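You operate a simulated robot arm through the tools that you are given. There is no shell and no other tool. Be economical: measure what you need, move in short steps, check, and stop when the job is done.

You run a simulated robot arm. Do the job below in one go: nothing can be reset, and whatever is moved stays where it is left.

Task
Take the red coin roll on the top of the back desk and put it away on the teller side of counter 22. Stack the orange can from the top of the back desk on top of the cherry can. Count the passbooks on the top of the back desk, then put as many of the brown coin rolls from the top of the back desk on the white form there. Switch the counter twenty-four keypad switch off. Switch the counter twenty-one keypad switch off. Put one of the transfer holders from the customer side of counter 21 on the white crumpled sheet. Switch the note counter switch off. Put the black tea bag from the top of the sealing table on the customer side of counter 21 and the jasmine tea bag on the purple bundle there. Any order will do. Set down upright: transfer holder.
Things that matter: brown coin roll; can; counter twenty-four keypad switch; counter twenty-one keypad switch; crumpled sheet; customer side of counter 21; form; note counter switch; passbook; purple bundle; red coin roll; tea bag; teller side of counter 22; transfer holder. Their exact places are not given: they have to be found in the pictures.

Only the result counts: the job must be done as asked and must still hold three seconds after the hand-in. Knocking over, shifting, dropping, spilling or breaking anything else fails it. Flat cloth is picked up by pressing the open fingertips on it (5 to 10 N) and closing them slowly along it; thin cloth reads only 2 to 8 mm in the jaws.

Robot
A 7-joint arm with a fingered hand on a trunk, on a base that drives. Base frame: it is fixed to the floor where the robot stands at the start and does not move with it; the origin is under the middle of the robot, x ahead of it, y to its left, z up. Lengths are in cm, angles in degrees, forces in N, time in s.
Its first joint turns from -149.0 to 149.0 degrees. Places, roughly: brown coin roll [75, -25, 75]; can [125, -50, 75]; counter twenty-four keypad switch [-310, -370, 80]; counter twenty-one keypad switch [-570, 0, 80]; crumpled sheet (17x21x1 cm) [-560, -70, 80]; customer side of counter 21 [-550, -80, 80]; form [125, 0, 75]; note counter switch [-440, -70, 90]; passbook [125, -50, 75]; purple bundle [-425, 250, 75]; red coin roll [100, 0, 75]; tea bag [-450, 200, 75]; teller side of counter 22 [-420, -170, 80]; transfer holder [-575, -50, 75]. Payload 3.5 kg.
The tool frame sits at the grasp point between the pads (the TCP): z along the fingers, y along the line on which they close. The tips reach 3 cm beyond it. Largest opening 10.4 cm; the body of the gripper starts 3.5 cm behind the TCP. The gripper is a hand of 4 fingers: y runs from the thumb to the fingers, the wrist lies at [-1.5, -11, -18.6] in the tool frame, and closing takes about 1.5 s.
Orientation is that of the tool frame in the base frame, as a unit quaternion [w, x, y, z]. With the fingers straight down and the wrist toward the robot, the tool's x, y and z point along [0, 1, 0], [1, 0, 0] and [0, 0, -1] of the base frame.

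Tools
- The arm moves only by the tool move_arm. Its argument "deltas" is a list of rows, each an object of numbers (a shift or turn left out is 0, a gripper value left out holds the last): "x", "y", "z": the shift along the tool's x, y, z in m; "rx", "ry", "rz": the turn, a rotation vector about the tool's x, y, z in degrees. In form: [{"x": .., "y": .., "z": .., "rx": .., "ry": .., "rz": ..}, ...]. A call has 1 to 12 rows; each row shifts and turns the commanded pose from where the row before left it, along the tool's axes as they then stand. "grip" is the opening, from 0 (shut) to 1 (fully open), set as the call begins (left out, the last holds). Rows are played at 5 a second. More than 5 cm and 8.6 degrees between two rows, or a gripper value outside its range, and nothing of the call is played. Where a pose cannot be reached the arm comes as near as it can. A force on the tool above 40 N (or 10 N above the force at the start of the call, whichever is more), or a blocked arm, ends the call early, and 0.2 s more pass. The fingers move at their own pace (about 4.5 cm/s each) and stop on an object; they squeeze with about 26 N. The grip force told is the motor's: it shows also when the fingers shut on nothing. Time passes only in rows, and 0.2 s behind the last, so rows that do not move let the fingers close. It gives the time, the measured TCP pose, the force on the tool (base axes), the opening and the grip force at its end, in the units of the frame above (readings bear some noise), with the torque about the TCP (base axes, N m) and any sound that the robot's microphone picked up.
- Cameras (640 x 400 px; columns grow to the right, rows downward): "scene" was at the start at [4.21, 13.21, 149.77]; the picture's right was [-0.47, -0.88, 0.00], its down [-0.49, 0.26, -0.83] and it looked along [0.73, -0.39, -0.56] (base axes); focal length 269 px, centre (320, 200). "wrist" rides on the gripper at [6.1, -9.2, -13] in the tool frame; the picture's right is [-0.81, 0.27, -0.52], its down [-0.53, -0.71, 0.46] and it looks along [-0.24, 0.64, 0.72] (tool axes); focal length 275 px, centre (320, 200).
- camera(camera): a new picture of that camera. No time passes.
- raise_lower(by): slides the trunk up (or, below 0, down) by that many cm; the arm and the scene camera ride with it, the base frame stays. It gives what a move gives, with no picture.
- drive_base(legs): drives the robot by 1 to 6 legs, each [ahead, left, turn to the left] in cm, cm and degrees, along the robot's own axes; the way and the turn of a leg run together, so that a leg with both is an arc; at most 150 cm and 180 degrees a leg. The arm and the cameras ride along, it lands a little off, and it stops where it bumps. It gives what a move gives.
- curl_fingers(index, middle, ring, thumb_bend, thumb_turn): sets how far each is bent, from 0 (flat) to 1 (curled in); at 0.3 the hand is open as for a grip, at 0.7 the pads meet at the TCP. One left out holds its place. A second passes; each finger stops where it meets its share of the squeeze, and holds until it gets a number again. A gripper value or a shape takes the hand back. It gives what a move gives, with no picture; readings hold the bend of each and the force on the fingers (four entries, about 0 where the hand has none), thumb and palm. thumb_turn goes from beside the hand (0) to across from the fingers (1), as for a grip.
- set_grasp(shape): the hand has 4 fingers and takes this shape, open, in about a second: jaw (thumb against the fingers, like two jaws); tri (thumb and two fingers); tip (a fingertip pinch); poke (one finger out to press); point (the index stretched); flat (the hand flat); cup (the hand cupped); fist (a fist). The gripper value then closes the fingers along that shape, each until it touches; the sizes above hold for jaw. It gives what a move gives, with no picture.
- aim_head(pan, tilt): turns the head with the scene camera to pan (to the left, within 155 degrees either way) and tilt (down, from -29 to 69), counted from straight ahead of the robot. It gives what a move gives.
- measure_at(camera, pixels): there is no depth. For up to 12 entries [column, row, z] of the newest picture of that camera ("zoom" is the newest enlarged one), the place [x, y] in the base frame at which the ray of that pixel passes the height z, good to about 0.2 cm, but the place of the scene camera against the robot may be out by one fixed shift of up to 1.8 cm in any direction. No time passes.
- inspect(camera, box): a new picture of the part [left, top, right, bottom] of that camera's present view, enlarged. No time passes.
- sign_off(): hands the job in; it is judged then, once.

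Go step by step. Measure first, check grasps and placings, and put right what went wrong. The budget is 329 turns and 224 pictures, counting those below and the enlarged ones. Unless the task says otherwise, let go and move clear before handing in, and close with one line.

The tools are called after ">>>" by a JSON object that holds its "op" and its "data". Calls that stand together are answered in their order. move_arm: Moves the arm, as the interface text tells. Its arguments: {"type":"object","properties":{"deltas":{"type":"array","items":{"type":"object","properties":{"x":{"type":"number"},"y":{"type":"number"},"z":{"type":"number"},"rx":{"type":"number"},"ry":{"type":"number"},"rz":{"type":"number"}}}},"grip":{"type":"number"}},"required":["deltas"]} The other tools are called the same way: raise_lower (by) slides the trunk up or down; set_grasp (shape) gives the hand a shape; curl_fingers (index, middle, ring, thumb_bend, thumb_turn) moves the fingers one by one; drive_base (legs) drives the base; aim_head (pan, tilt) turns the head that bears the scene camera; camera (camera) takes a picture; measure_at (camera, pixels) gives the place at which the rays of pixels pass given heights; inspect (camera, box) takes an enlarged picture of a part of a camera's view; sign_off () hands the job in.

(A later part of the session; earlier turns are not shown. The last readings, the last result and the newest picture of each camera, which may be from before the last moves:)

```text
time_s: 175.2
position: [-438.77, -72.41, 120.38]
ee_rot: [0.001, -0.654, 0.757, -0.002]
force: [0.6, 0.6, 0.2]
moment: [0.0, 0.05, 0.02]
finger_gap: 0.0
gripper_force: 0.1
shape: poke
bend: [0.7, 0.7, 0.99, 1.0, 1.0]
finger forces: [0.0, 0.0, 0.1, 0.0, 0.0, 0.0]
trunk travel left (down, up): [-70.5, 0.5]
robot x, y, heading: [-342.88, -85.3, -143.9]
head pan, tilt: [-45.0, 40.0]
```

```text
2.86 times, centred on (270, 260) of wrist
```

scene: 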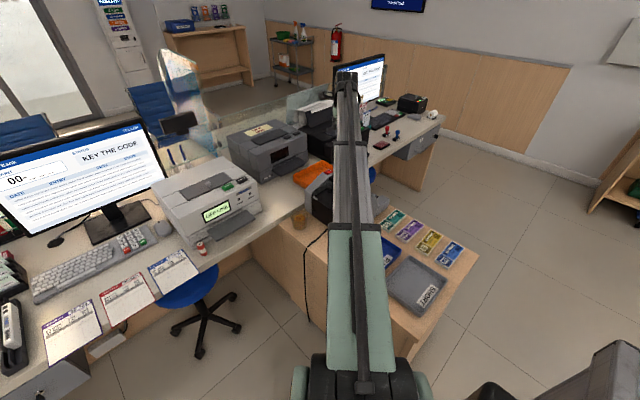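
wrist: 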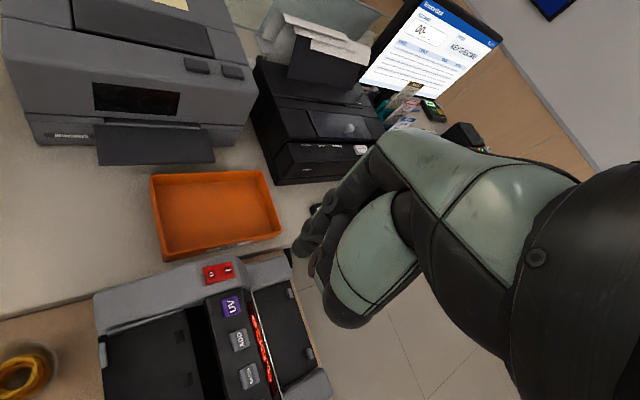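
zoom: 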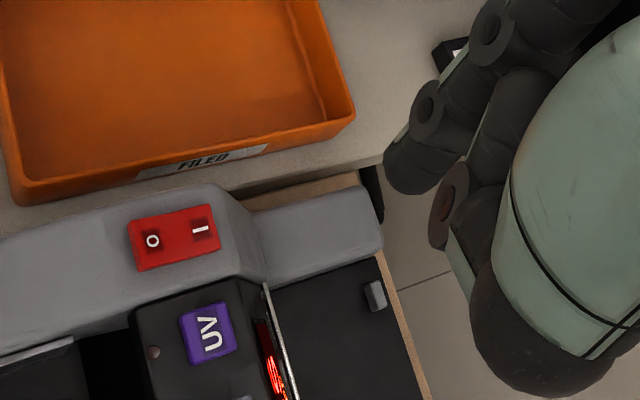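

The display is lit (on); "O" is the left half at zoom (150,240). I curl the middle finger out of the way and check the fingertip.

>>> {"op": "curl_fingers", "data": {"middle": 1}}

>>> {"op": "inspect", "data": {"camera": "wrist", "box": [180, 190, 360, 330]}}

>>> {"op": "measure_at", "data": {"camera": "zoom", "pixels": [[152, 240, 92], [152, 240, 94], [152, 240, 96], [152, 240, 98], [200, 228, 95], [330, 120, 80], [20, 205, 80]]}}

```text
time_s: 176.2
position: [-438.81, -72.55, 120.37]
ee_rot: [0.0, -0.654, 0.757, -0.002]
force: [0.3, -0.5, 0.4]
moment: [-0.01, 0.02, 0.04]
finger_gap: 2.98
gripper_force: 0.0
shape: fingers
bend: [0.7, 1.0, 0.99, 1.0, 1.0]
finger forces: [0.0, 0.1, 0.0, 0.0, 0.0, 0.0]
trunk travel left (down, up): [-70.5, 0.5]
robot x, y, heading: [-342.91, -85.34, -143.9]
head pan, tilt: [-45.0, 40.0]
```

```text
2.86 times, centred on (270, 260) of wrist
```

zoom: 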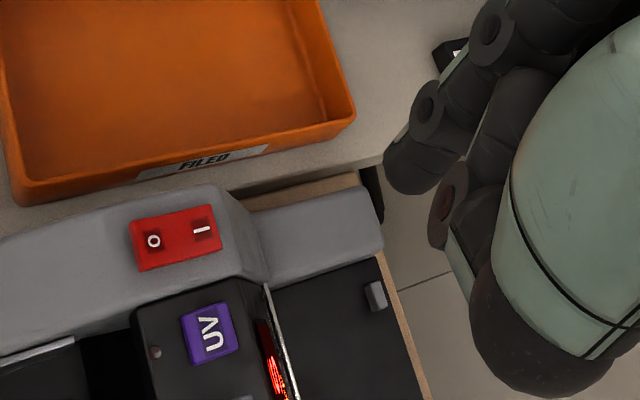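

```text
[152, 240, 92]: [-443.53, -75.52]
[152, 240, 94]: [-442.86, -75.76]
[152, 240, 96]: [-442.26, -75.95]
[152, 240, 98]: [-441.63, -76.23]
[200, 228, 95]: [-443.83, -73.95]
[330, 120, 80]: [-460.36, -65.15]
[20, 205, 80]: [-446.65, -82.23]
```

The rocker's O half is near (-443.3,-75.6) at z≈93. It is slightly out of reach, so I drive 14 cm ahead and then align the fingertip.

>>> {"op": "drive_base", "data": {"legs": [[14, 0, 0]]}}

```text
time_s: 177.6
position: [-450.15, -81.21, 120.26]
ee_rot: [0.002, -0.656, 0.755, -0.003]
force: [0.1, 0.3, -0.5]
moment: [-0.01, -0.03, -0.03]
finger_gap: 2.98
gripper_force: 0.0
shape: fingers
bend: [0.7, 1.0, 0.99, 1.0, 1.0]
finger forces: [0.0, 0.1, 0.0, 0.0, 0.1, 0.1]
trunk travel left (down, up): [-70.5, 0.5]
robot x, y, heading: [-353.96, -93.85, -144.1]
head pan, tilt: [-45.0, 40.0]
```

>>> {"op": "move_arm", "data": {"deltas": [{"x": -0.036, "y": -0.031}, {"x": -0.0365, "y": -0.0315}, {"z": 0.05}, {"z": 0.05}, {"z": 0.02}]}}

>>> {"op": "inspect", "data": {"camera": "wrist", "box": [180, 180, 400, 340]}}

```text
time_s: 178.8
position: [-442.69, -74.82, 108.38]
ee_rot: [0.001, -0.656, 0.755, -0.002]
force: [-0.9, 0.5, -0.6]
moment: [0.01, 0.0, -0.02]
finger_gap: 3.01
gripper_force: 0.0
shape: fingers
bend: [0.7, 1.0, 0.99, 1.0, 1.0]
finger forces: [0.0, 0.0, 0.0, 0.0, 0.1, 0.1]
trunk travel left (down, up): [-70.5, 0.5]
robot x, y, heading: [-354.28, -94.12, -143.7]
head pan, tilt: [-45.0, 40.0]
```

```text
2.50 times, centred on (290, 260) of wrist
```

zoom: 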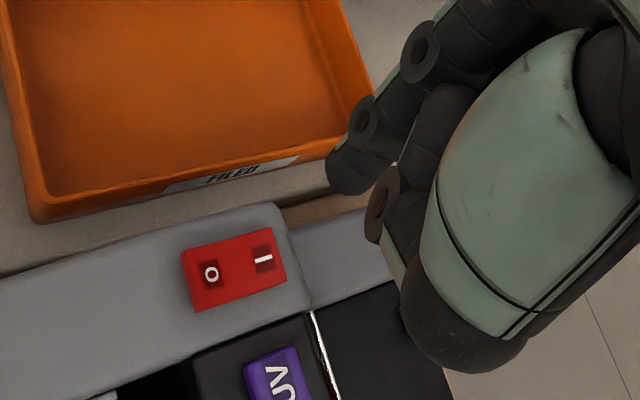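

>>> {"op": "measure_at", "data": {"camera": "zoom", "pixels": [[210, 273, 91], [210, 273, 93], [210, 273, 95], [262, 260, 93], [188, 282, 93]]}}

```text
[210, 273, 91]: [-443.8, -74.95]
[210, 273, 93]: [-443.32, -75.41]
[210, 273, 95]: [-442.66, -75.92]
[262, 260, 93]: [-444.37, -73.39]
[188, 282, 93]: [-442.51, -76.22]
```

Fingertip is over the O half. Descend and press in small steps.

>>> {"op": "move_arm", "data": {"deltas": [{"z": 0.04}, {"z": 0.035}, {"z": 0.01}]}}

>>> {"op": "inspect", "data": {"camera": "wrist", "box": [220, 200, 400, 330]}}

```text
time_s: 179.6
position: [-442.82, -74.83, 99.69]
ee_rot: [0.001, -0.656, 0.755, -0.001]
force: [-0.1, 0.7, -0.2]
moment: [-0.01, 0.0, -0.01]
finger_gap: 2.98
gripper_force: 0.0
shape: fingers
bend: [0.7, 1.0, 0.99, 1.0, 1.0]
finger forces: [0.0, 0.1, 0.0, 0.0, 0.1, 0.1]
trunk travel left (down, up): [-70.5, 0.5]
robot x, y, heading: [-354.43, -94.1, -143.7]
head pan, tilt: [-45.0, 40.0]
```

```text
3.08 times, centred on (310, 265) of wrist
```

zoom: 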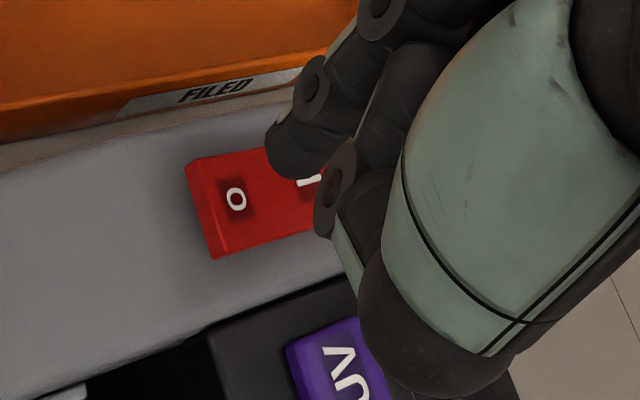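

>>> {"op": "move_arm", "data": {"deltas": [{"z": 0.012}, {"z": 0.005}, {"z": 0.004}]}}

>>> {"op": "move_arm", "data": {"deltas": [{"z": 0.004}, {"z": 0.004}, {"z": 0.003}, {"z": 0.003}]}}

>>> {"op": "inspect", "data": {"camera": "wrist", "box": [220, 200, 400, 330]}}

```text
time_s: 180.4
position: [-442.71, -74.85, 97.75]
ee_rot: [0.0, -0.656, 0.754, -0.002]
force: [0.4, -0.7, 0.5]
moment: [-0.03, 0.02, -0.02]
finger_gap: 2.99
gripper_force: 0.1
shape: fingers
bend: [0.7, 1.0, 0.99, 1.0, 1.0]
finger forces: [0.0, 0.0, 0.0, 0.0, 0.0, 0.0]
trunk travel left (down, up): [-70.5, 0.5]
robot x, y, heading: [-354.14, -94.02, -143.9]
head pan, tilt: [-45.0, 40.0]
```

```text
time_s: 181.4
position: [-442.77, -75.02, 96.82]
ee_rot: [-0.002, -0.656, 0.755, 0.002]
force: [-7.2, -1.2, 30.7]
moment: [-0.21, 0.34, -0.05]
finger_gap: 2.92
gripper_force: 15.6
shape: fingers
bend: [0.7, 1.0, 0.99, 1.0, 1.0]
finger forces: [29.9, 0.0, 0.0, 0.0, 0.0, 0.0]
trunk travel left (down, up): [-70.5, 0.5]
robot x, y, heading: [-354.2, -94.2, -143.7]
head pan, tilt: [-45.0, 40.0]
```

```text
3.08 times, centred on (310, 265) of wrist
```

zoom: 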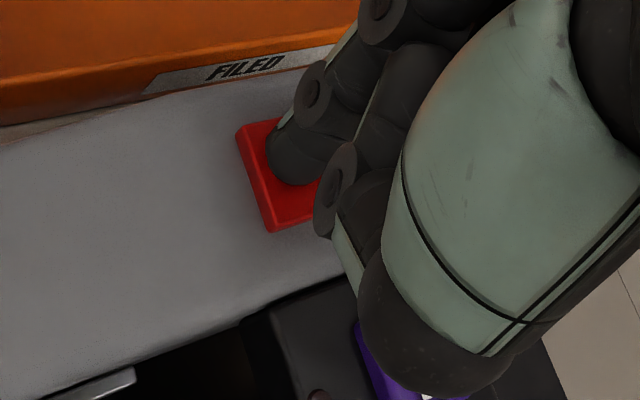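

>>> {"op": "move_arm", "data": {"deltas": [{"z": -0.02}, {"z": -0.05}, {"z": -0.05}]}}

>>> {"op": "inspect", "data": {"camera": "wrist", "box": [180, 180, 400, 340]}}

```text
time_s: 182.2
position: [-442.55, -75.06, 108.44]
ee_rot: [0.001, -0.656, 0.755, -0.003]
force: [-0.3, -1.6, -0.3]
moment: [0.0, 0.01, -0.03]
finger_gap: 2.98
gripper_force: 0.1
shape: fingers
bend: [0.7, 1.0, 0.99, 1.0, 1.0]
finger forces: [0.0, 0.1, 0.0, 0.0, 0.1, 0.0]
trunk travel left (down, up): [-70.5, 0.5]
robot x, y, heading: [-354.4, -94.01, -143.7]
head pan, tilt: [-45.0, 40.0]
```

```text
2.50 times, centred on (290, 260) of wrist
```

zoom: 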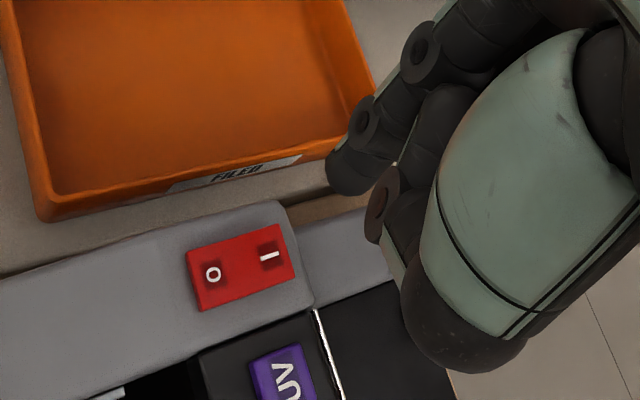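

>>> {"op": "camera", "data": {"camera": "wrist"}}

```text
125 pictures are left
```

wrist: 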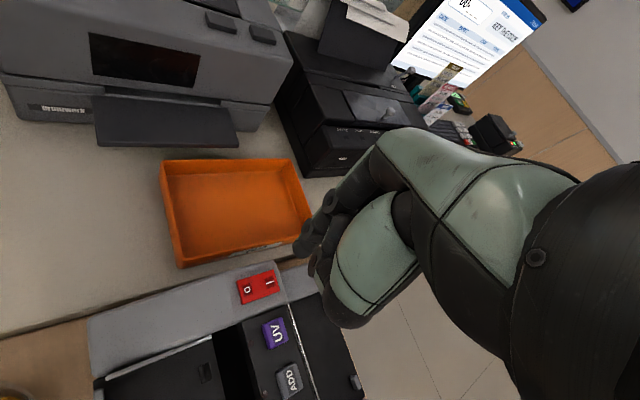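

>>> {"op": "move_arm", "data": {"deltas": [{"z": -0.05}, {"z": -0.05}, {"z": -0.02, "y": -0.03}]}}

>>> {"op": "inspect", "data": {"camera": "wrist", "box": [100, 200, 360, 400]}}

```text
time_s: 183.0
position: [-440.1, -75.57, 120.43]
ee_rot: [0.0, -0.656, 0.755, -0.002]
force: [-0.3, -0.6, 0.1]
moment: [0.0, 0.0, -0.02]
finger_gap: 2.98
gripper_force: 0.0
shape: fingers
bend: [0.7, 1.0, 0.99, 1.0, 1.0]
finger forces: [0.0, 0.0, 0.1, 0.0, 0.1, 0.0]
trunk travel left (down, up): [-70.5, 0.5]
robot x, y, heading: [-354.05, -93.73, -143.5]
head pan, tilt: [-45.0, 40.0]
```

```text
2.00 times, centred on (230, 300) of wrist
```

zoom: 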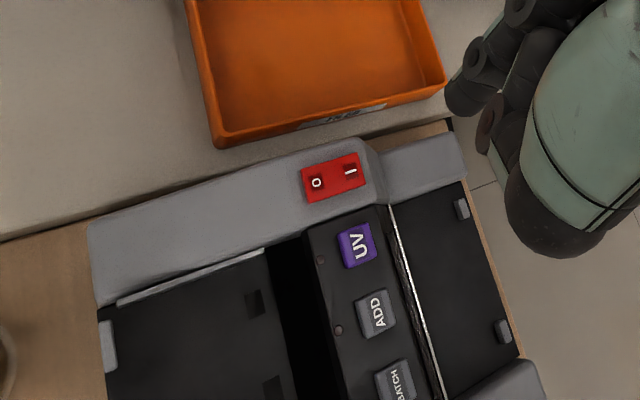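

The display is dark: the note counter is off. Now to the sealing table: back out, then look.

>>> {"op": "drive_base", "data": {"legs": [[-85, 0, 0], [0, -90, 0], [0, -90, 0]]}}

>>> {"op": "aim_head", "data": {"pan": -85, "tilt": 35}}

>>> {"op": "camera", "data": {"camera": "scene"}}

>>> {"op": "aim_head", "data": {"pan": -20, "tilt": 25}}

>>> {"op": "camera", "data": {"camera": "scene"}}

```text
time_s: 196.0
position: [-475.85, 118.89, 120.32]
ee_rot: [0.0, -0.65, 0.76, -0.002]
force: [-0.5, -0.6, -0.2]
moment: [0.01, -0.02, -0.01]
finger_gap: 2.99
gripper_force: 0.1
shape: fingers
bend: [0.7, 1.0, 0.99, 1.0, 1.0]
finger forces: [0.1, 0.1, 0.1, 0.1, 0.0, 0.1]
trunk travel left (down, up): [-70.5, 0.5]
robot x, y, heading: [-390.49, 99.07, -144.6]
head pan, tilt: [-45.0, 40.0]
```

```text
time_s: 197.1
position: [-475.92, 118.67, 120.33]
ee_rot: [0.001, -0.649, 0.761, -0.002]
force: [-0.5, -0.3, 0.0]
moment: [0.01, -0.01, -0.02]
finger_gap: 2.97
gripper_force: 0.1
shape: fingers
bend: [0.7, 1.0, 0.99, 1.0, 1.0]
finger forces: [0.0, 0.1, 0.1, 0.1, 0.0, 0.0]
trunk travel left (down, up): [-70.5, 0.5]
robot x, y, heading: [-390.18, 98.93, -144.7]
head pan, tilt: [-85.0, 35.0]
```

```text
123 pictures are left
```

scene: 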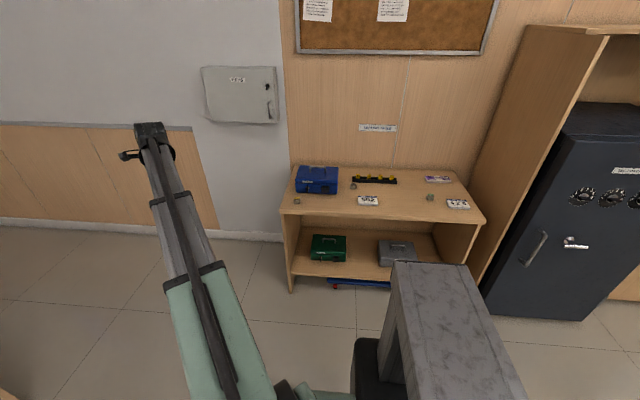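

```text
time_s: 198.4
position: [-475.93, 118.68, 120.3]
ee_rot: [0.0, -0.649, 0.761, -0.002]
force: [-0.2, -0.2, 0.7]
moment: [-0.02, 0.01, 0.02]
finger_gap: 2.96
gripper_force: 0.1
shape: fingers
bend: [0.7, 1.0, 0.99, 1.0, 1.0]
finger forces: [0.1, 0.0, 0.1, 0.1, 0.1, 0.0]
trunk travel left (down, up): [-70.5, 0.5]
robot x, y, heading: [-390.25, 98.94, -145.2]
head pan, tilt: [-20.0, 25.0]
```

```text
122 pictures are left
```

scene: 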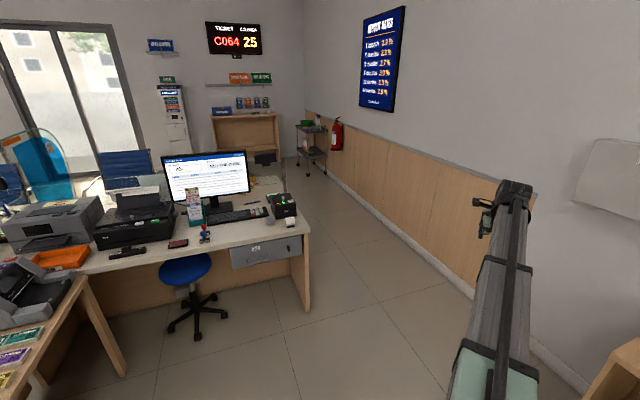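

>>> {"op": "aim_head", "data": {"pan": -88, "tilt": 40}}

>>> {"op": "inspect", "data": {"camera": "scene", "box": [260, 110, 480, 230]}}

```text
time_s: 199.8
position: [-475.85, 118.69, 120.26]
ee_rot: [0.001, -0.65, 0.76, -0.002]
force: [0.0, 0.0, -0.4]
moment: [0.02, -0.03, -0.01]
finger_gap: 2.98
gripper_force: 0.0
shape: fingers
bend: [0.7, 1.0, 0.99, 1.0, 1.0]
finger forces: [0.0, 0.0, 0.0, 0.0, 0.0, 0.0]
trunk travel left (down, up): [-70.5, 0.5]
robot x, y, heading: [-389.94, 98.9, -144.8]
head pan, tilt: [-88.0, 40.0]
```

```text
2.91 times, centred on (370, 170) of scene
```

zoom: 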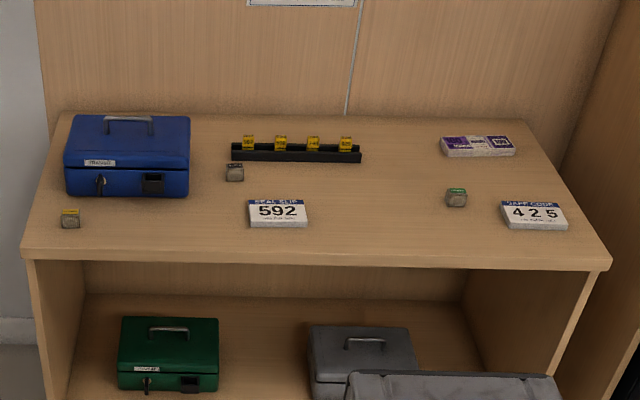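

>>> {"op": "measure_at", "data": {"camera": "zoom", "pixels": [[70, 226, 75], [235, 180, 75], [455, 204, 75], [478, 152, 75], [443, 158, 75], [515, 155, 75], [610, 262, 75], [25, 250, 75], [535, 120, 75], [60, 115, 75], [320, 160, 75]]}}

>>> {"op": "inspect", "data": {"camera": "scene", "box": [275, 155, 365, 205]}}

>>> {"op": "inspect", "data": {"camera": "scene", "box": [395, 145, 465, 190]}}

```text
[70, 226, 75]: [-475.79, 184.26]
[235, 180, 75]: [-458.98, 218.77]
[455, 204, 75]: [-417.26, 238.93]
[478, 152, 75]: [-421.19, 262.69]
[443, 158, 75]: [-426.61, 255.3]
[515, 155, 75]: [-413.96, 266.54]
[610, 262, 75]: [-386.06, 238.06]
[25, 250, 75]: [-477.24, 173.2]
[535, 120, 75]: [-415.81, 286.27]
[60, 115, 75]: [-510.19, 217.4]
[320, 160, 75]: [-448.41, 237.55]
```

```text
7.11 times, centred on (320, 180) of scene
```

zoom: 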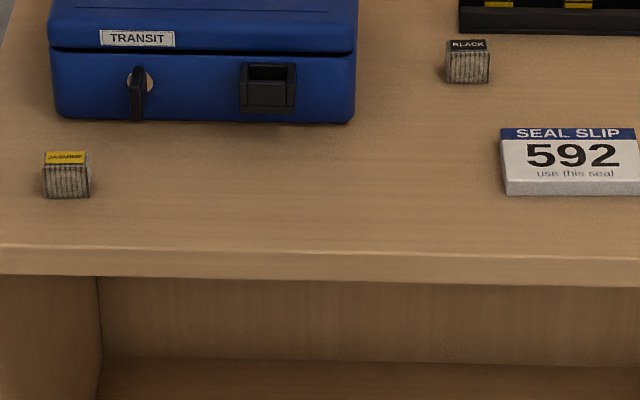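

```text
8.89 times, centred on (430, 168) of scene
```

zoom: 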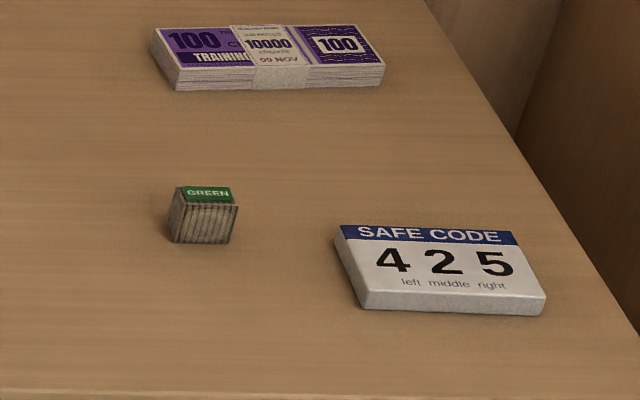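

Labels read: yellow JASMINE at (-476,184), BLACK at (-459,219); purple bundle at (-421,262). I retract the arm, restore the jaw shape and drive up to the table.

>>> {"op": "move_arm", "data": {"deltas": [{"y": -0.043}, {"y": -0.043}, {"y": -0.043}, {"y": -0.043}, {"y": -0.043}, {"y": -0.043}]}}

>>> {"op": "set_grasp", "data": {"shape": "jaw"}}

>>> {"op": "drive_base", "data": {"legs": [[0, 0, -89.5], [40, -28, 0], [26, 0, 0]]}}

>>> {"op": "aim_head", "data": {"pan": 0, "tilt": 50}}

>>> {"op": "camera", "data": {"camera": "scene"}}

```text
time_s: 201.2
position: [-450.34, 114.47, 120.51]
ee_rot: [0.0, -0.65, 0.76, -0.002]
force: [0.5, -1.0, 0.4]
moment: [0.0, -0.01, -0.02]
finger_gap: 2.95
gripper_force: 0.1
shape: fingers
bend: [0.7, 1.0, 0.99, 1.0, 1.0]
finger forces: [0.0, 0.1, 0.0, 0.1, 0.0, 0.0]
trunk travel left (down, up): [-70.5, 0.5]
robot x, y, heading: [-389.89, 98.77, -144.7]
head pan, tilt: [-88.0, 40.0]
```

```text
time_s: 202.1
position: [-450.59, 114.55, 120.43]
ee_rot: [-0.001, -0.649, 0.761, -0.002]
force: [1.1, -0.6, 0.0]
moment: [0.01, -0.01, 0.0]
finger_gap: 10.39
gripper_force: 0.1
shape: jaw
bend: [0.3, 0.3, 0.3, 0.3, 0.98]
finger forces: [0.1, 0.0, 0.0, 0.0, 0.1, 0.0]
trunk travel left (down, up): [-70.5, 0.5]
robot x, y, heading: [-389.91, 98.94, -144.8]
head pan, tilt: [-88.0, 40.0]
```

```text
time_s: 210.4
position: [-382.44, 228.51, 120.47]
ee_rot: [-0.001, 0.104, 0.995, -0.002]
force: [-0.1, 0.3, 0.4]
moment: [-0.03, -0.02, 0.0]
finger_gap: 10.33
gripper_force: 0.0
shape: jaw
bend: [0.3, 0.3, 0.3, 0.3, 0.98]
finger forces: [0.0, 0.0, 0.0, 0.1, 0.1, 0.1]
trunk travel left (down, up): [-70.5, 0.5]
robot x, y, heading: [-401.4, 169.03, 122.4]
head pan, tilt: [-88.0, 40.0]
```

```text
time_s: 212.0
position: [-382.25, 228.58, 120.41]
ee_rot: [-0.001, 0.104, 0.995, -0.001]
force: [0.5, -0.7, -0.3]
moment: [0.0, -0.01, -0.04]
finger_gap: 10.39
gripper_force: 0.0
shape: jaw
bend: [0.3, 0.3, 0.3, 0.3, 0.98]
finger forces: [0.0, 0.0, 0.1, 0.1, 0.0, 0.0]
trunk travel left (down, up): [-70.5, 0.5]
robot x, y, heading: [-400.95, 168.97, 122.3]
head pan, tilt: [0.0, 50.0]
```

```text
118 pictures are left
```

scene: 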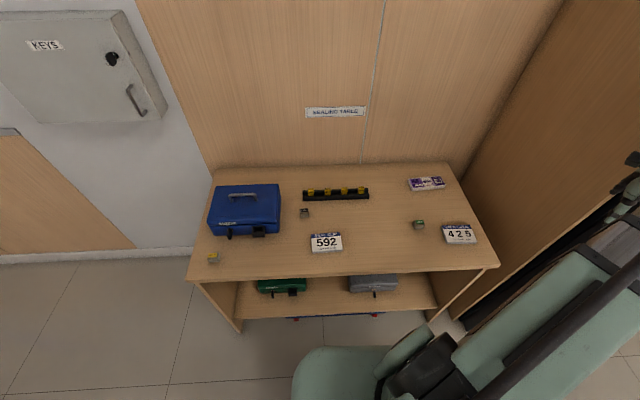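

>>> {"op": "inspect", "data": {"camera": "scene", "box": [185, 155, 505, 335]}}

>>> {"op": "measure_at", "data": {"camera": "scene", "pixels": [[212, 262, 75], [304, 216, 75], [426, 186, 77], [419, 228, 75], [187, 280, 75], [500, 266, 75], [207, 188, 75], [447, 165, 75]]}}

```text
2.00 times, centred on (345, 245) of scene
```

zoom: 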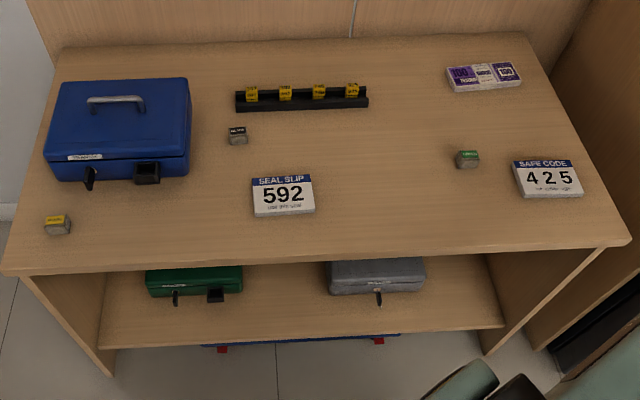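

```text
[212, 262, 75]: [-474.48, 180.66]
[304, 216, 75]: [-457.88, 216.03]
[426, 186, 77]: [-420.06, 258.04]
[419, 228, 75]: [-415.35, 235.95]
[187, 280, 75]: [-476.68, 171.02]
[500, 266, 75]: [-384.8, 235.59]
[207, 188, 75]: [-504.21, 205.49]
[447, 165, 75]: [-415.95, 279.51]
```

>>> {"op": "move_arm", "data": {"deltas": [{"x": 0.0482, "y": 0.0062, "rz": -3.9}, {"x": 0.0482, "y": 0.0062, "rz": -3.9}, {"x": 0.0482, "y": 0.0062, "rz": -3.9}, {"x": 0.0482, "y": 0.0062, "rz": -3.9}, {"x": 0.0482, "y": 0.0062, "rz": -3.9}, {"x": 0.0482, "y": 0.0062, "rz": -3.9}, {"x": 0.0482, "y": 0.0062, "rz": -3.9}, {"x": 0.0482, "y": 0.0062, "rz": -3.9}, {"x": 0.0482, "y": 0.0062, "rz": -3.9}, {"x": 0.0482, "y": 0.0062, "rz": -3.9}, {"x": 0.0482, "y": 0.0062, "rz": -3.9}, {"x": 0.0482, "y": 0.0062, "rz": -3.9}]}}

>>> {"op": "move_arm", "data": {"deltas": [{"x": 0.0482, "y": 0.0062, "rz": -3.9}, {"x": 0.0482, "y": 0.0062, "rz": -3.9}, {"x": 0.0482, "y": 0.0062, "rz": -3.9}, {"x": 0.0482, "y": 0.0062, "rz": -3.9}, {"x": 0.0482, "y": 0.0062, "rz": -3.9}, {"x": 0.0482, "y": 0.0062, "rz": -3.9}, {"x": 0.0482, "y": 0.0062, "rz": -3.9}, {"x": 0.0482, "y": 0.0062, "rz": -3.9}, {"x": 0.0482, "y": 0.0062, "rz": -3.9}, {"x": 0.0482, "y": 0.0062, "rz": -3.9}, {"x": 0.0482, "y": 0.0062, "rz": -3.9}, {"x": 0.0482, "y": 0.0062, "rz": -3.9}]}}

>>> {"op": "camera", "data": {"camera": "wrist"}}

```text
time_s: 214.6
position: [-438.96, 226.5, 120.63]
ee_rot: [-0.002, -0.3, 0.954, -0.002]
force: [-0.6, -0.2, -0.3]
moment: [0.04, 0.01, 0.0]
finger_gap: 10.4
gripper_force: 0.1
shape: jaw
bend: [0.3, 0.3, 0.3, 0.3, 0.98]
finger forces: [0.0, 0.1, 0.0, 0.1, 0.1, 0.1]
trunk travel left (down, up): [-70.5, 0.5]
robot x, y, heading: [-401.2, 168.89, 122.4]
head pan, tilt: [0.0, 50.0]
```

```text
time_s: 217.2
position: [-475.98, 183.16, 120.95]
ee_rot: [-0.002, -0.654, 0.757, 0.0]
force: [-0.8, 1.2, -0.9]
moment: [0.02, 0.02, -0.03]
finger_gap: 10.39
gripper_force: 0.0
shape: jaw
bend: [0.3, 0.3, 0.3, 0.3, 0.98]
finger forces: [0.0, 0.0, 0.1, 0.0, 0.0, 0.1]
trunk travel left (down, up): [-70.5, 0.5]
robot x, y, heading: [-400.84, 169.51, 122.4]
head pan, tilt: [0.0, 50.0]
```

```text
116 pictures are left
```

wrist: 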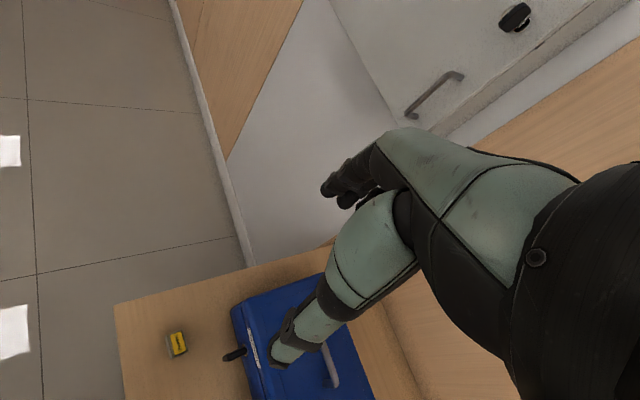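

>>> {"op": "inspect", "data": {"camera": "wrist", "box": [110, 260, 300, 400]}}

>>> {"op": "measure_at", "data": {"camera": "zoom", "pixels": [[235, 270, 77], [220, 280, 75], [255, 255, 77], [405, 170, 85], [410, 200, 75], [460, 320, 85], [400, 305, 80], [15, 140, 75], [445, 130, 87], [545, 400, 87]]}}

```text
2.86 times, centred on (205, 330) of wrist
```

zoom: 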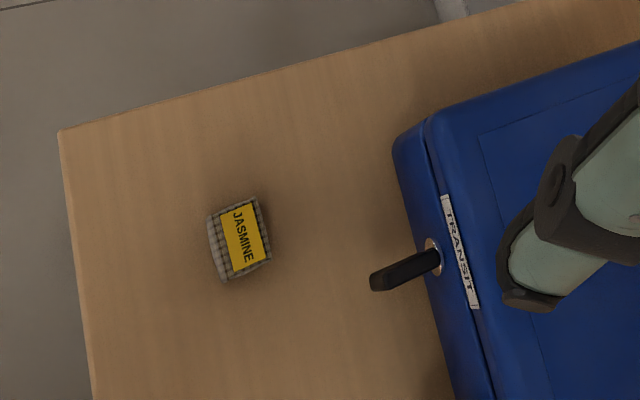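

```text
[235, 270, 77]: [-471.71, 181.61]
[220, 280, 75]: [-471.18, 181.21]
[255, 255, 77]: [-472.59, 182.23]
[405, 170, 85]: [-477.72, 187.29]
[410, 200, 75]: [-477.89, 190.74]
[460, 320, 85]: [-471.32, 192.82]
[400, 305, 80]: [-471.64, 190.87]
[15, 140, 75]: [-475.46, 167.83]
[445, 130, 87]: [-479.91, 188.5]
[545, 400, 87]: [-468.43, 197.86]
```

The bag is aligned with the table and ~7.5 cm in front of the blue box. I turn the hand to close along the depth direction and descend to a hover.

>>> {"op": "move_arm", "data": {"deltas": [{"x": 0.0136, "y": -0.0313}, {"rz": 7.7}, {"rz": 7.7}, {"rz": 7.7}, {"rz": 7.7}, {"rz": 7.7}, {"rz": 7.6}, {"z": 0.05}, {"z": 0.05}, {"z": 0.05}], "grip": 0.6}}

>>> {"op": "camera", "data": {"camera": "wrist"}}

```text
time_s: 219.4
position: [-473.41, 181.62, 105.68]
ee_rot: [-0.002, -0.305, 0.952, -0.002]
force: [-0.2, 0.4, 1.0]
moment: [-0.01, 0.01, 0.0]
finger_gap: 6.26
gripper_force: 0.1
shape: jaw
bend: [0.29, 0.4, 0.37, 0.64, 1.0]
finger forces: [0.1, 0.0, 0.1, 0.0, 0.0, 0.1]
trunk travel left (down, up): [-70.5, 0.5]
robot x, y, heading: [-401.25, 168.83, 122.5]
head pan, tilt: [0.0, 50.0]
```

```text
114 pictures are left
```

wrist: 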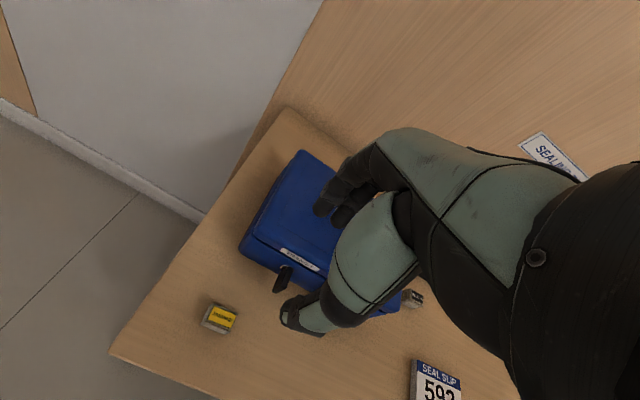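

>>> {"op": "inspect", "data": {"camera": "wrist", "box": [180, 250, 320, 360]}}

>>> {"op": "measure_at", "data": {"camera": "wrist", "pixels": [[221, 319, 77], [221, 319, 75], [205, 316, 75], [213, 331, 75], [276, 290, 82], [290, 268, 82], [245, 254, 75]]}}

```text
3.64 times, centred on (250, 305) of wrist
```

zoom: 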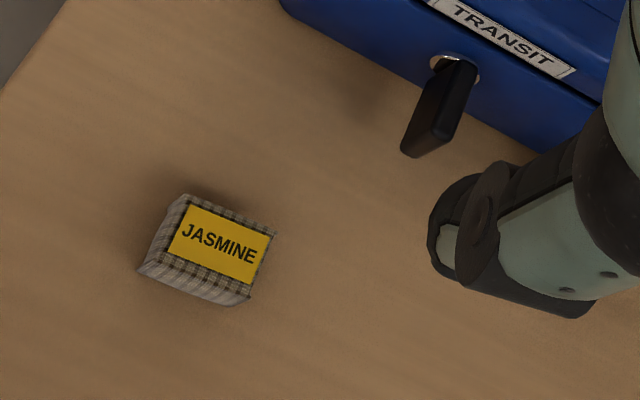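

```text
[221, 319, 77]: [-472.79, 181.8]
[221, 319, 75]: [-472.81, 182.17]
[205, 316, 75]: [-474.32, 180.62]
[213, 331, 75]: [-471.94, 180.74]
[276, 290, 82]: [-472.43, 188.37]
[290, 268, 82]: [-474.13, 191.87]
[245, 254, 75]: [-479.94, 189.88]
```

>>> {"op": "move_arm", "data": {"deltas": [{"x": -0.003, "y": -0.002}, {"z": 0.05}, {"z": 0.05}, {"z": 0.05}, {"z": 0.05}, {"z": 0.04}, {"z": 0.02}]}}

>>> {"op": "inspect", "data": {"camera": "wrist", "box": [200, 150, 400, 350]}}

```text
time_s: 221.0
position: [-473.15, 181.62, 81.08]
ee_rot: [-0.006, -0.307, 0.952, 0.003]
force: [1.8, 0.9, 22.0]
moment: [-0.46, -0.4, -0.03]
finger_gap: 6.26
gripper_force: 0.1
shape: jaw
bend: [0.29, 0.41, 0.37, 0.65, 1.0]
finger forces: [1.1, 3.6, 0.0, 0.0, 16.6, 0.0]
trunk travel left (down, up): [-70.5, 0.5]
robot x, y, heading: [-401.12, 169.12, 122.5]
head pan, tilt: [0.0, 50.0]
stopped in row 7: the force on the tool passed its limit at 57 N (the readings are from after the stop); the commanded pose is now the measured one
```

```text
2.00 times, centred on (300, 250) of wrist
```

zoom: 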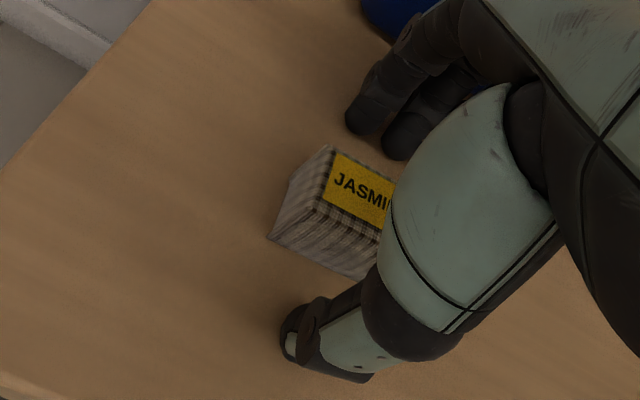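

The thumb touched the table: its surface is at z≈78. I back off 5 mm and close.

>>> {"op": "move_arm", "data": {"deltas": [{"z": -0.006}, {}]}}

>>> {"op": "move_arm", "data": {"deltas": [{}, {}, {}, {}, {}, {}, {}, {}], "grip": 0}}

>>> {"op": "inspect", "data": {"camera": "wrist", "box": [200, 150, 400, 350]}}

```text
time_s: 221.6
position: [-473.1, 181.61, 81.19]
ee_rot: [-0.005, -0.306, 0.952, 0.002]
force: [-0.4, 0.2, -0.1]
moment: [-0.03, -0.01, 0.01]
finger_gap: 6.24
gripper_force: 0.1
shape: jaw
bend: [0.29, 0.41, 0.37, 0.64, 1.0]
finger forces: [0.1, 0.0, 0.0, 0.0, 0.0, 0.0]
trunk travel left (down, up): [-70.5, 0.5]
robot x, y, heading: [-401.14, 169.37, 122.4]
head pan, tilt: [0.0, 50.0]
```

```text
time_s: 223.4
position: [-473.18, 181.61, 81.37]
ee_rot: [-0.005, -0.306, 0.952, 0.002]
force: [0.6, -1.4, 0.1]
moment: [-0.05, 0.02, 0.04]
finger_gap: 2.17
gripper_force: 26.5
shape: jaw
bend: [0.73, 0.58, 0.64, 0.75, 1.0]
finger forces: [14.0, 7.4, 0.1, 0.1, 22.1, 0.0]
trunk travel left (down, up): [-70.5, 0.5]
robot x, y, heading: [-400.83, 169.15, 122.2]
head pan, tilt: [0.0, 50.0]
```

```text
2.00 times, centred on (300, 250) of wrist
```

zoom: 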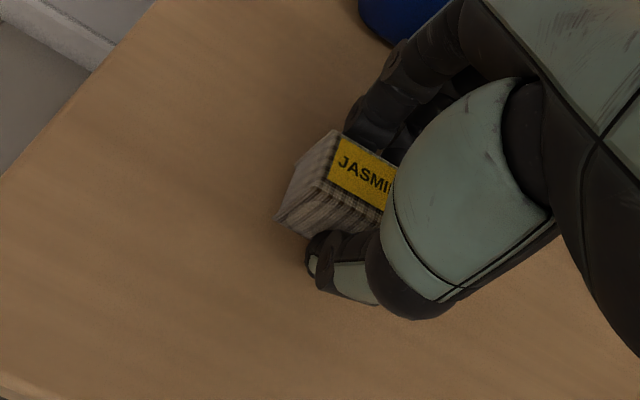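

>>> {"op": "move_arm", "data": {"deltas": [{"z": -0.02}, {"z": -0.05}, {"z": -0.05}, {"z": -0.05}, {"z": -0.05}]}}

>>> {"op": "inspect", "data": {"camera": "wrist", "box": [200, 150, 400, 350]}}

>>> {"op": "measure_at", "data": {"camera": "scene", "pixels": [[408, 184, 80], [412, 191, 80], [443, 187, 80], [440, 179, 80], [426, 184, 80]]}}

```text
time_s: 224.6
position: [-472.92, 181.43, 103.47]
ee_rot: [-0.005, -0.306, 0.952, 0.001]
force: [1.2, 0.6, -0.2]
moment: [-0.01, 0.0, 0.03]
finger_gap: 2.2
gripper_force: 25.2
shape: jaw
bend: [0.73, 0.58, 0.64, 0.75, 1.0]
finger forces: [14.3, 7.6, 0.1, 0.0, 22.0, 0.1]
trunk travel left (down, up): [-70.5, 0.5]
robot x, y, heading: [-401.16, 168.71, 122.3]
head pan, tilt: [0.0, 50.0]
```

```text
2.00 times, centred on (300, 250) of wrist
```

zoom: 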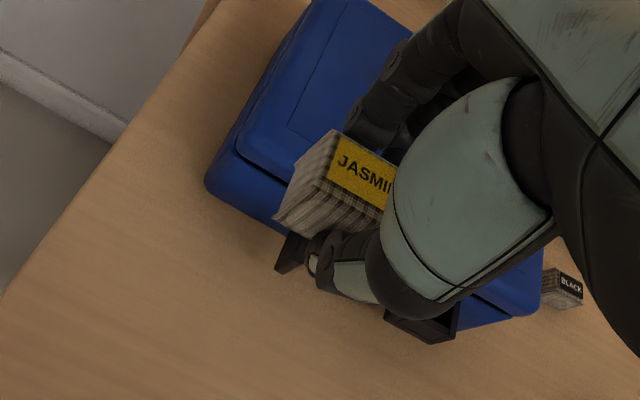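

```text
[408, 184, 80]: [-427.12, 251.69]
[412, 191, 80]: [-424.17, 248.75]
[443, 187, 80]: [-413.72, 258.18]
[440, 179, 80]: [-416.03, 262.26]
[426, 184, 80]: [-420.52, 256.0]
```

>>> {"op": "move_arm", "data": {"deltas": [{"z": -0.04}, {"x": -0.0452, "y": 0.0156}, {"x": -0.0452, "y": 0.0156}, {"x": -0.0452, "y": 0.0156}, {"x": -0.0452, "y": 0.0156}, {"x": -0.0452, "y": 0.0156}, {"x": -0.0452, "y": 0.0156}, {"x": -0.0452, "y": 0.0156}, {"x": -0.0452, "y": 0.0156}, {"x": -0.0452, "y": 0.0156}]}}

>>> {"op": "move_arm", "data": {"deltas": [{"x": -0.0452, "y": 0.0156}, {"x": -0.0452, "y": 0.0156}, {"x": -0.0452, "y": 0.0156}, {"x": -0.0452, "y": 0.0156}, {"x": -0.0452, "y": 0.0156}, {"x": -0.0452, "y": 0.0156}, {"x": -0.0452, "y": 0.0156}, {"x": -0.0452, "y": 0.0156}, {"x": -0.0452, "y": 0.0156}, {"x": -0.0452, "y": 0.0156}]}}

>>> {"op": "camera", "data": {"camera": "wrist"}}

```text
time_s: 226.8
position: [-448.14, 217.05, 107.43]
ee_rot: [-0.005, -0.306, 0.952, 0.001]
force: [0.6, 0.5, -0.6]
moment: [0.01, 0.0, -0.01]
finger_gap: 2.19
gripper_force: 25.8
shape: jaw
bend: [0.73, 0.58, 0.64, 0.75, 1.0]
finger forces: [14.2, 7.5, 0.0, 0.1, 21.8, 0.1]
trunk travel left (down, up): [-70.5, 0.5]
robot x, y, heading: [-401.01, 169.09, 122.7]
head pan, tilt: [0.0, 50.0]
```

```text
time_s: 229.0
position: [-420.21, 255.85, 106.68]
ee_rot: [-0.005, -0.307, 0.952, 0.002]
force: [0.1, 0.2, 0.0]
moment: [-0.01, 0.0, -0.01]
finger_gap: 2.17
gripper_force: 26.0
shape: jaw
bend: [0.73, 0.58, 0.64, 0.75, 1.0]
finger forces: [14.2, 7.5, 0.0, 0.1, 21.6, 0.1]
trunk travel left (down, up): [-70.5, 0.5]
robot x, y, heading: [-401.2, 169.18, 122.4]
head pan, tilt: [0.0, 50.0]
```

```text
109 pictures are left
```

wrist: 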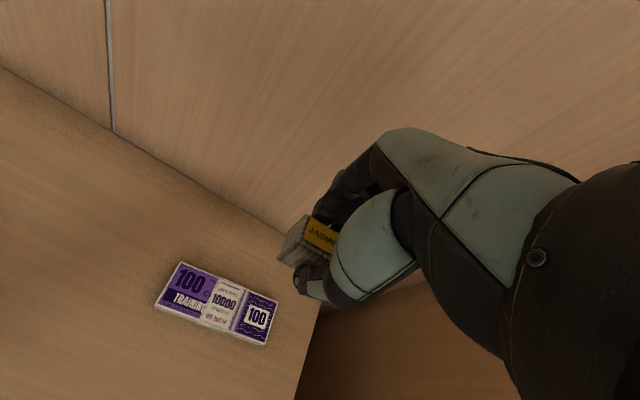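

>>> {"op": "measure_at", "data": {"camera": "wrist", "pixels": [[217, 302, 80], [180, 263, 80], [278, 300, 80], [267, 345, 78], [155, 305, 78]]}}

```text
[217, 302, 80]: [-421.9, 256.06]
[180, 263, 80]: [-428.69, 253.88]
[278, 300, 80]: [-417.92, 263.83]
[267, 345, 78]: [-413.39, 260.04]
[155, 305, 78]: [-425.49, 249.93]
```

>>> {"op": "move_arm", "data": {"deltas": [{"x": 0.0076, "y": 0.0135}, {"z": 0.05}, {"z": 0.05}, {"z": 0.05}, {"z": 0.04}, {"z": 0.015}]}}

>>> {"op": "inspect", "data": {"camera": "wrist", "box": [180, 150, 400, 370]}}

```text
time_s: 230.4
position: [-421.75, 256.36, 86.14]
ee_rot: [-0.005, -0.306, 0.952, 0.002]
force: [0.2, 1.0, -0.3]
moment: [0.0, -0.02, -0.01]
finger_gap: 2.17
gripper_force: 26.5
shape: jaw
bend: [0.73, 0.58, 0.64, 0.75, 1.0]
finger forces: [14.2, 7.4, 0.0, 0.1, 21.6, 0.0]
trunk travel left (down, up): [-70.5, 0.5]
robot x, y, heading: [-401.21, 169.08, 122.4]
head pan, tilt: [0.0, 50.0]
```

```text
1.82 times, centred on (290, 260) of wrist
```

zoom: 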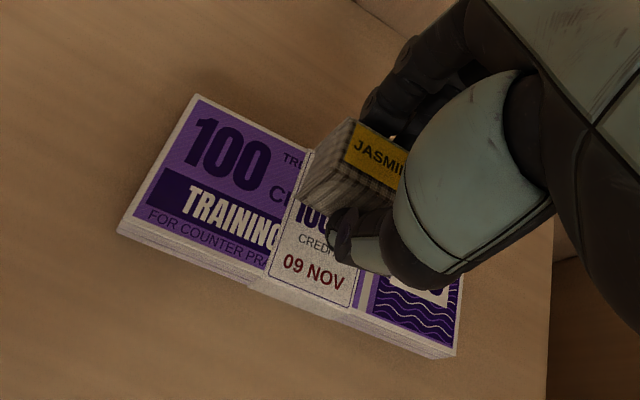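

>>> {"op": "move_arm", "data": {"deltas": [{"z": 0.008}, {"z": 0.006}, {"z": 0.003}]}}

>>> {"op": "move_arm", "data": {"deltas": [{"z": 0.003}, {"z": 0.003}]}}

```text
time_s: 231.2
position: [-421.94, 256.36, 84.6]
ee_rot: [-0.005, -0.307, 0.952, 0.002]
force: [0.2, -0.3, 0.5]
moment: [0.0, -0.01, 0.05]
finger_gap: 2.15
gripper_force: 25.7
shape: jaw
bend: [0.73, 0.58, 0.64, 0.75, 1.0]
finger forces: [14.2, 7.4, 0.0, 0.0, 21.4, 0.1]
trunk travel left (down, up): [-70.5, 0.5]
robot x, y, heading: [-401.19, 169.12, 122.6]
head pan, tilt: [0.0, 50.0]
```

```text
time_s: 231.8
position: [-422.04, 256.43, 84.04]
ee_rot: [-0.005, -0.307, 0.952, 0.002]
force: [0.2, -0.1, 0.1]
moment: [-0.01, 0.02, 0.01]
finger_gap: 2.18
gripper_force: 26.2
shape: jaw
bend: [0.73, 0.58, 0.64, 0.75, 1.0]
finger forces: [14.2, 7.3, 0.0, 0.1, 21.6, 0.0]
trunk travel left (down, up): [-70.5, 0.5]
robot x, y, heading: [-401.08, 169.47, 122.6]
head pan, tilt: [0.0, 50.0]
```

>>> {"op": "move_arm", "data": {"deltas": [{"z": 0.003}, {"z": 0.002}]}}

>>> {"op": "inspect", "data": {"camera": "wrist", "box": [200, 150, 400, 350]}}

```text
time_s: 232.4
position: [-422.1, 256.51, 83.57]
ee_rot: [-0.006, -0.306, 0.952, 0.002]
force: [-1.0, 0.0, 0.2]
moment: [-0.03, 0.03, -0.02]
finger_gap: 2.15
gripper_force: 26.1
shape: jaw
bend: [0.73, 0.58, 0.64, 0.75, 1.0]
finger forces: [14.2, 7.4, 0.1, 0.0, 21.6, 0.0]
trunk travel left (down, up): [-70.5, 0.5]
robot x, y, heading: [-400.98, 168.57, 122.3]
head pan, tilt: [0.0, 50.0]
```

```text
2.00 times, centred on (300, 250) of wrist
```

zoom: 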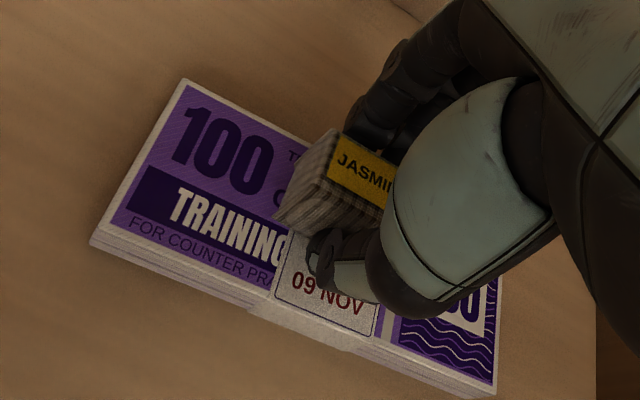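

>>> {"op": "move_arm", "data": {"deltas": [{"z": 0.002}, {"z": 0.002}]}}

>>> {"op": "move_arm", "data": {"deltas": [{"z": 0.002}, {"z": 0.002}]}}

>>> {"op": "move_arm", "data": {"deltas": [{"z": 0.002}, {"z": 0.002}]}}

```text
time_s: 233.0
position: [-422.11, 256.32, 83.18]
ee_rot: [-0.006, -0.306, 0.952, 0.003]
force: [-0.2, 0.1, 1.4]
moment: [-0.02, 0.01, 0.03]
finger_gap: 2.17
gripper_force: 26.2
shape: jaw
bend: [0.73, 0.58, 0.64, 0.75, 1.0]
finger forces: [14.6, 7.3, 0.1, 0.1, 22.0, 0.0]
trunk travel left (down, up): [-70.5, 0.5]
robot x, y, heading: [-401.07, 168.8, 122.6]
head pan, tilt: [0.0, 50.0]
```

```text
time_s: 233.6
position: [-422.17, 256.31, 83.08]
ee_rot: [-0.005, -0.306, 0.952, 0.005]
force: [0.9, 2.4, 18.8]
moment: [0.15, 0.12, 0.01]
finger_gap: 2.25
gripper_force: 26.1
shape: jaw
bend: [0.73, 0.58, 0.64, 0.75, 1.0]
finger forces: [18.0, 10.5, 0.0, 0.0, 26.4, 0.0]
trunk travel left (down, up): [-70.5, 0.5]
robot x, y, heading: [-401.35, 169.33, 122.5]
head pan, tilt: [0.0, 50.0]
```

```text
time_s: 234.4
position: [-422.05, 256.35, 83.03]
ee_rot: [-0.006, -0.306, 0.952, 0.007]
force: [1.5, -1.2, 24.4]
moment: [0.04, 0.02, 0.02]
finger_gap: 2.44
gripper_force: 25.8
shape: jaw
bend: [0.74, 0.57, 0.64, 0.76, 1.0]
finger forces: [17.5, 10.0, 0.1, 0.1, 29.3, 0.1]
trunk travel left (down, up): [-70.5, 0.5]
robot x, y, heading: [-401.16, 169.19, 122.4]
head pan, tilt: [0.0, 50.0]
stopped in row 2: the force on the tool passed its limit at 41 N (the readings are from after the stop); the commanded pose is now the measured one
```

Firm contact; back off 4 mm and release.

>>> {"op": "move_arm", "data": {"deltas": [{"z": -0.003}, {}]}}

>>> {"op": "move_arm", "data": {"deltas": [{}, {}, {}], "grip": 0.4}}

>>> {"op": "move_arm", "data": {"deltas": [{"z": -0.02}, {"z": -0.05}, {"z": -0.05}, {"z": -0.05}, {"z": -0.05}]}}

>>> {"op": "camera", "data": {"camera": "wrist"}}

```text
time_s: 235.0
position: [-422.18, 256.46, 83.19]
ee_rot: [-0.005, -0.306, 0.952, 0.005]
force: [1.4, -2.3, 15.5]
moment: [0.02, 0.0, -0.02]
finger_gap: 2.39
gripper_force: 26.1
shape: jaw
bend: [0.74, 0.57, 0.64, 0.76, 1.0]
finger forces: [16.3, 8.9, 0.0, 0.0, 27.2, 0.0]
trunk travel left (down, up): [-70.5, 0.5]
robot x, y, heading: [-401.01, 169.22, 122.3]
head pan, tilt: [0.0, 50.0]
```

```text
time_s: 235.8
position: [-422.1, 256.45, 83.0]
ee_rot: [-0.005, -0.306, 0.952, 0.005]
force: [-0.3, 0.6, 3.3]
moment: [-0.05, -0.01, -0.03]
finger_gap: 4.07
gripper_force: 0.0
shape: jaw
bend: [0.74, 0.49, 0.46, 0.74, 1.0]
finger forces: [0.0, 0.1, 0.1, 0.1, 2.6, 0.0]
trunk travel left (down, up): [-70.5, 0.5]
robot x, y, heading: [-400.94, 169.31, 122.6]
head pan, tilt: [0.0, 50.0]
```

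```text
time_s: 237.0
position: [-422.16, 256.19, 105.39]
ee_rot: [-0.005, -0.305, 0.952, 0.004]
force: [0.2, -0.8, -0.3]
moment: [0.01, -0.02, 0.05]
finger_gap: 4.14
gripper_force: 0.0
shape: jaw
bend: [0.74, 0.49, 0.46, 0.73, 1.0]
finger forces: [0.0, 0.0, 0.0, 0.0, 0.0, 0.1]
trunk travel left (down, up): [-70.5, 0.5]
robot x, y, heading: [-400.9, 169.28, 122.3]
head pan, tilt: [0.0, 50.0]
```

```text
106 pictures are left
```

wrist: 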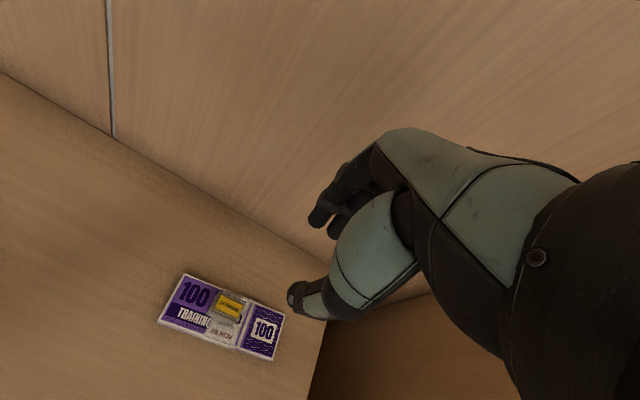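

Jasmine lies on the purple bundle. Now to the black tea bag.

>>> {"op": "move_arm", "data": {"deltas": [{"x": 0.0435, "y": -0.0111}, {"x": 0.0435, "y": -0.0111}, {"x": 0.0435, "y": -0.0111}, {"x": 0.0435, "y": -0.0111}, {"x": 0.0435, "y": -0.0111}, {"x": 0.0435, "y": -0.0111}, {"x": 0.0435, "y": -0.0111}, {"x": 0.0435, "y": -0.0111}, {"x": 0.0435, "y": -0.0111}, {"x": 0.0435, "y": -0.0111}, {"x": 0.0435, "y": -0.0111}, {"x": 0.0435, "y": -0.0111}], "grip": 0.6}}

>>> {"op": "camera", "data": {"camera": "wrist"}}

```text
time_s: 239.6
position: [-456.51, 215.01, 105.39]
ee_rot: [-0.005, -0.306, 0.952, 0.004]
force: [0.0, -0.1, -0.8]
moment: [0.0, 0.01, -0.01]
finger_gap: 6.23
gripper_force: 0.0
shape: jaw
bend: [0.29, 0.41, 0.37, 0.65, 1.0]
finger forces: [0.0, 0.0, 0.1, 0.0, 0.0, 0.0]
trunk travel left (down, up): [-70.5, 0.5]
robot x, y, heading: [-401.07, 169.11, 122.4]
head pan, tilt: [0.0, 50.0]
```

```text
105 pictures are left
```

wrist: 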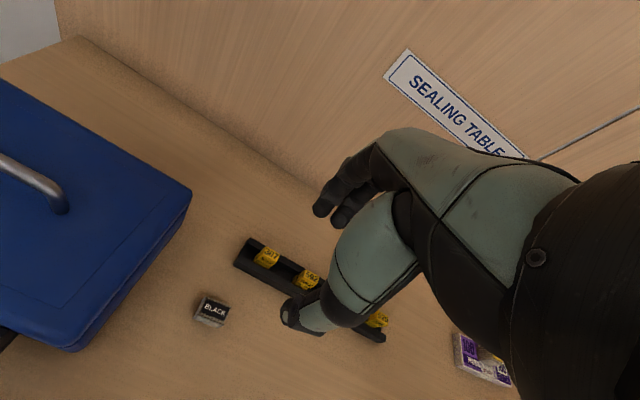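

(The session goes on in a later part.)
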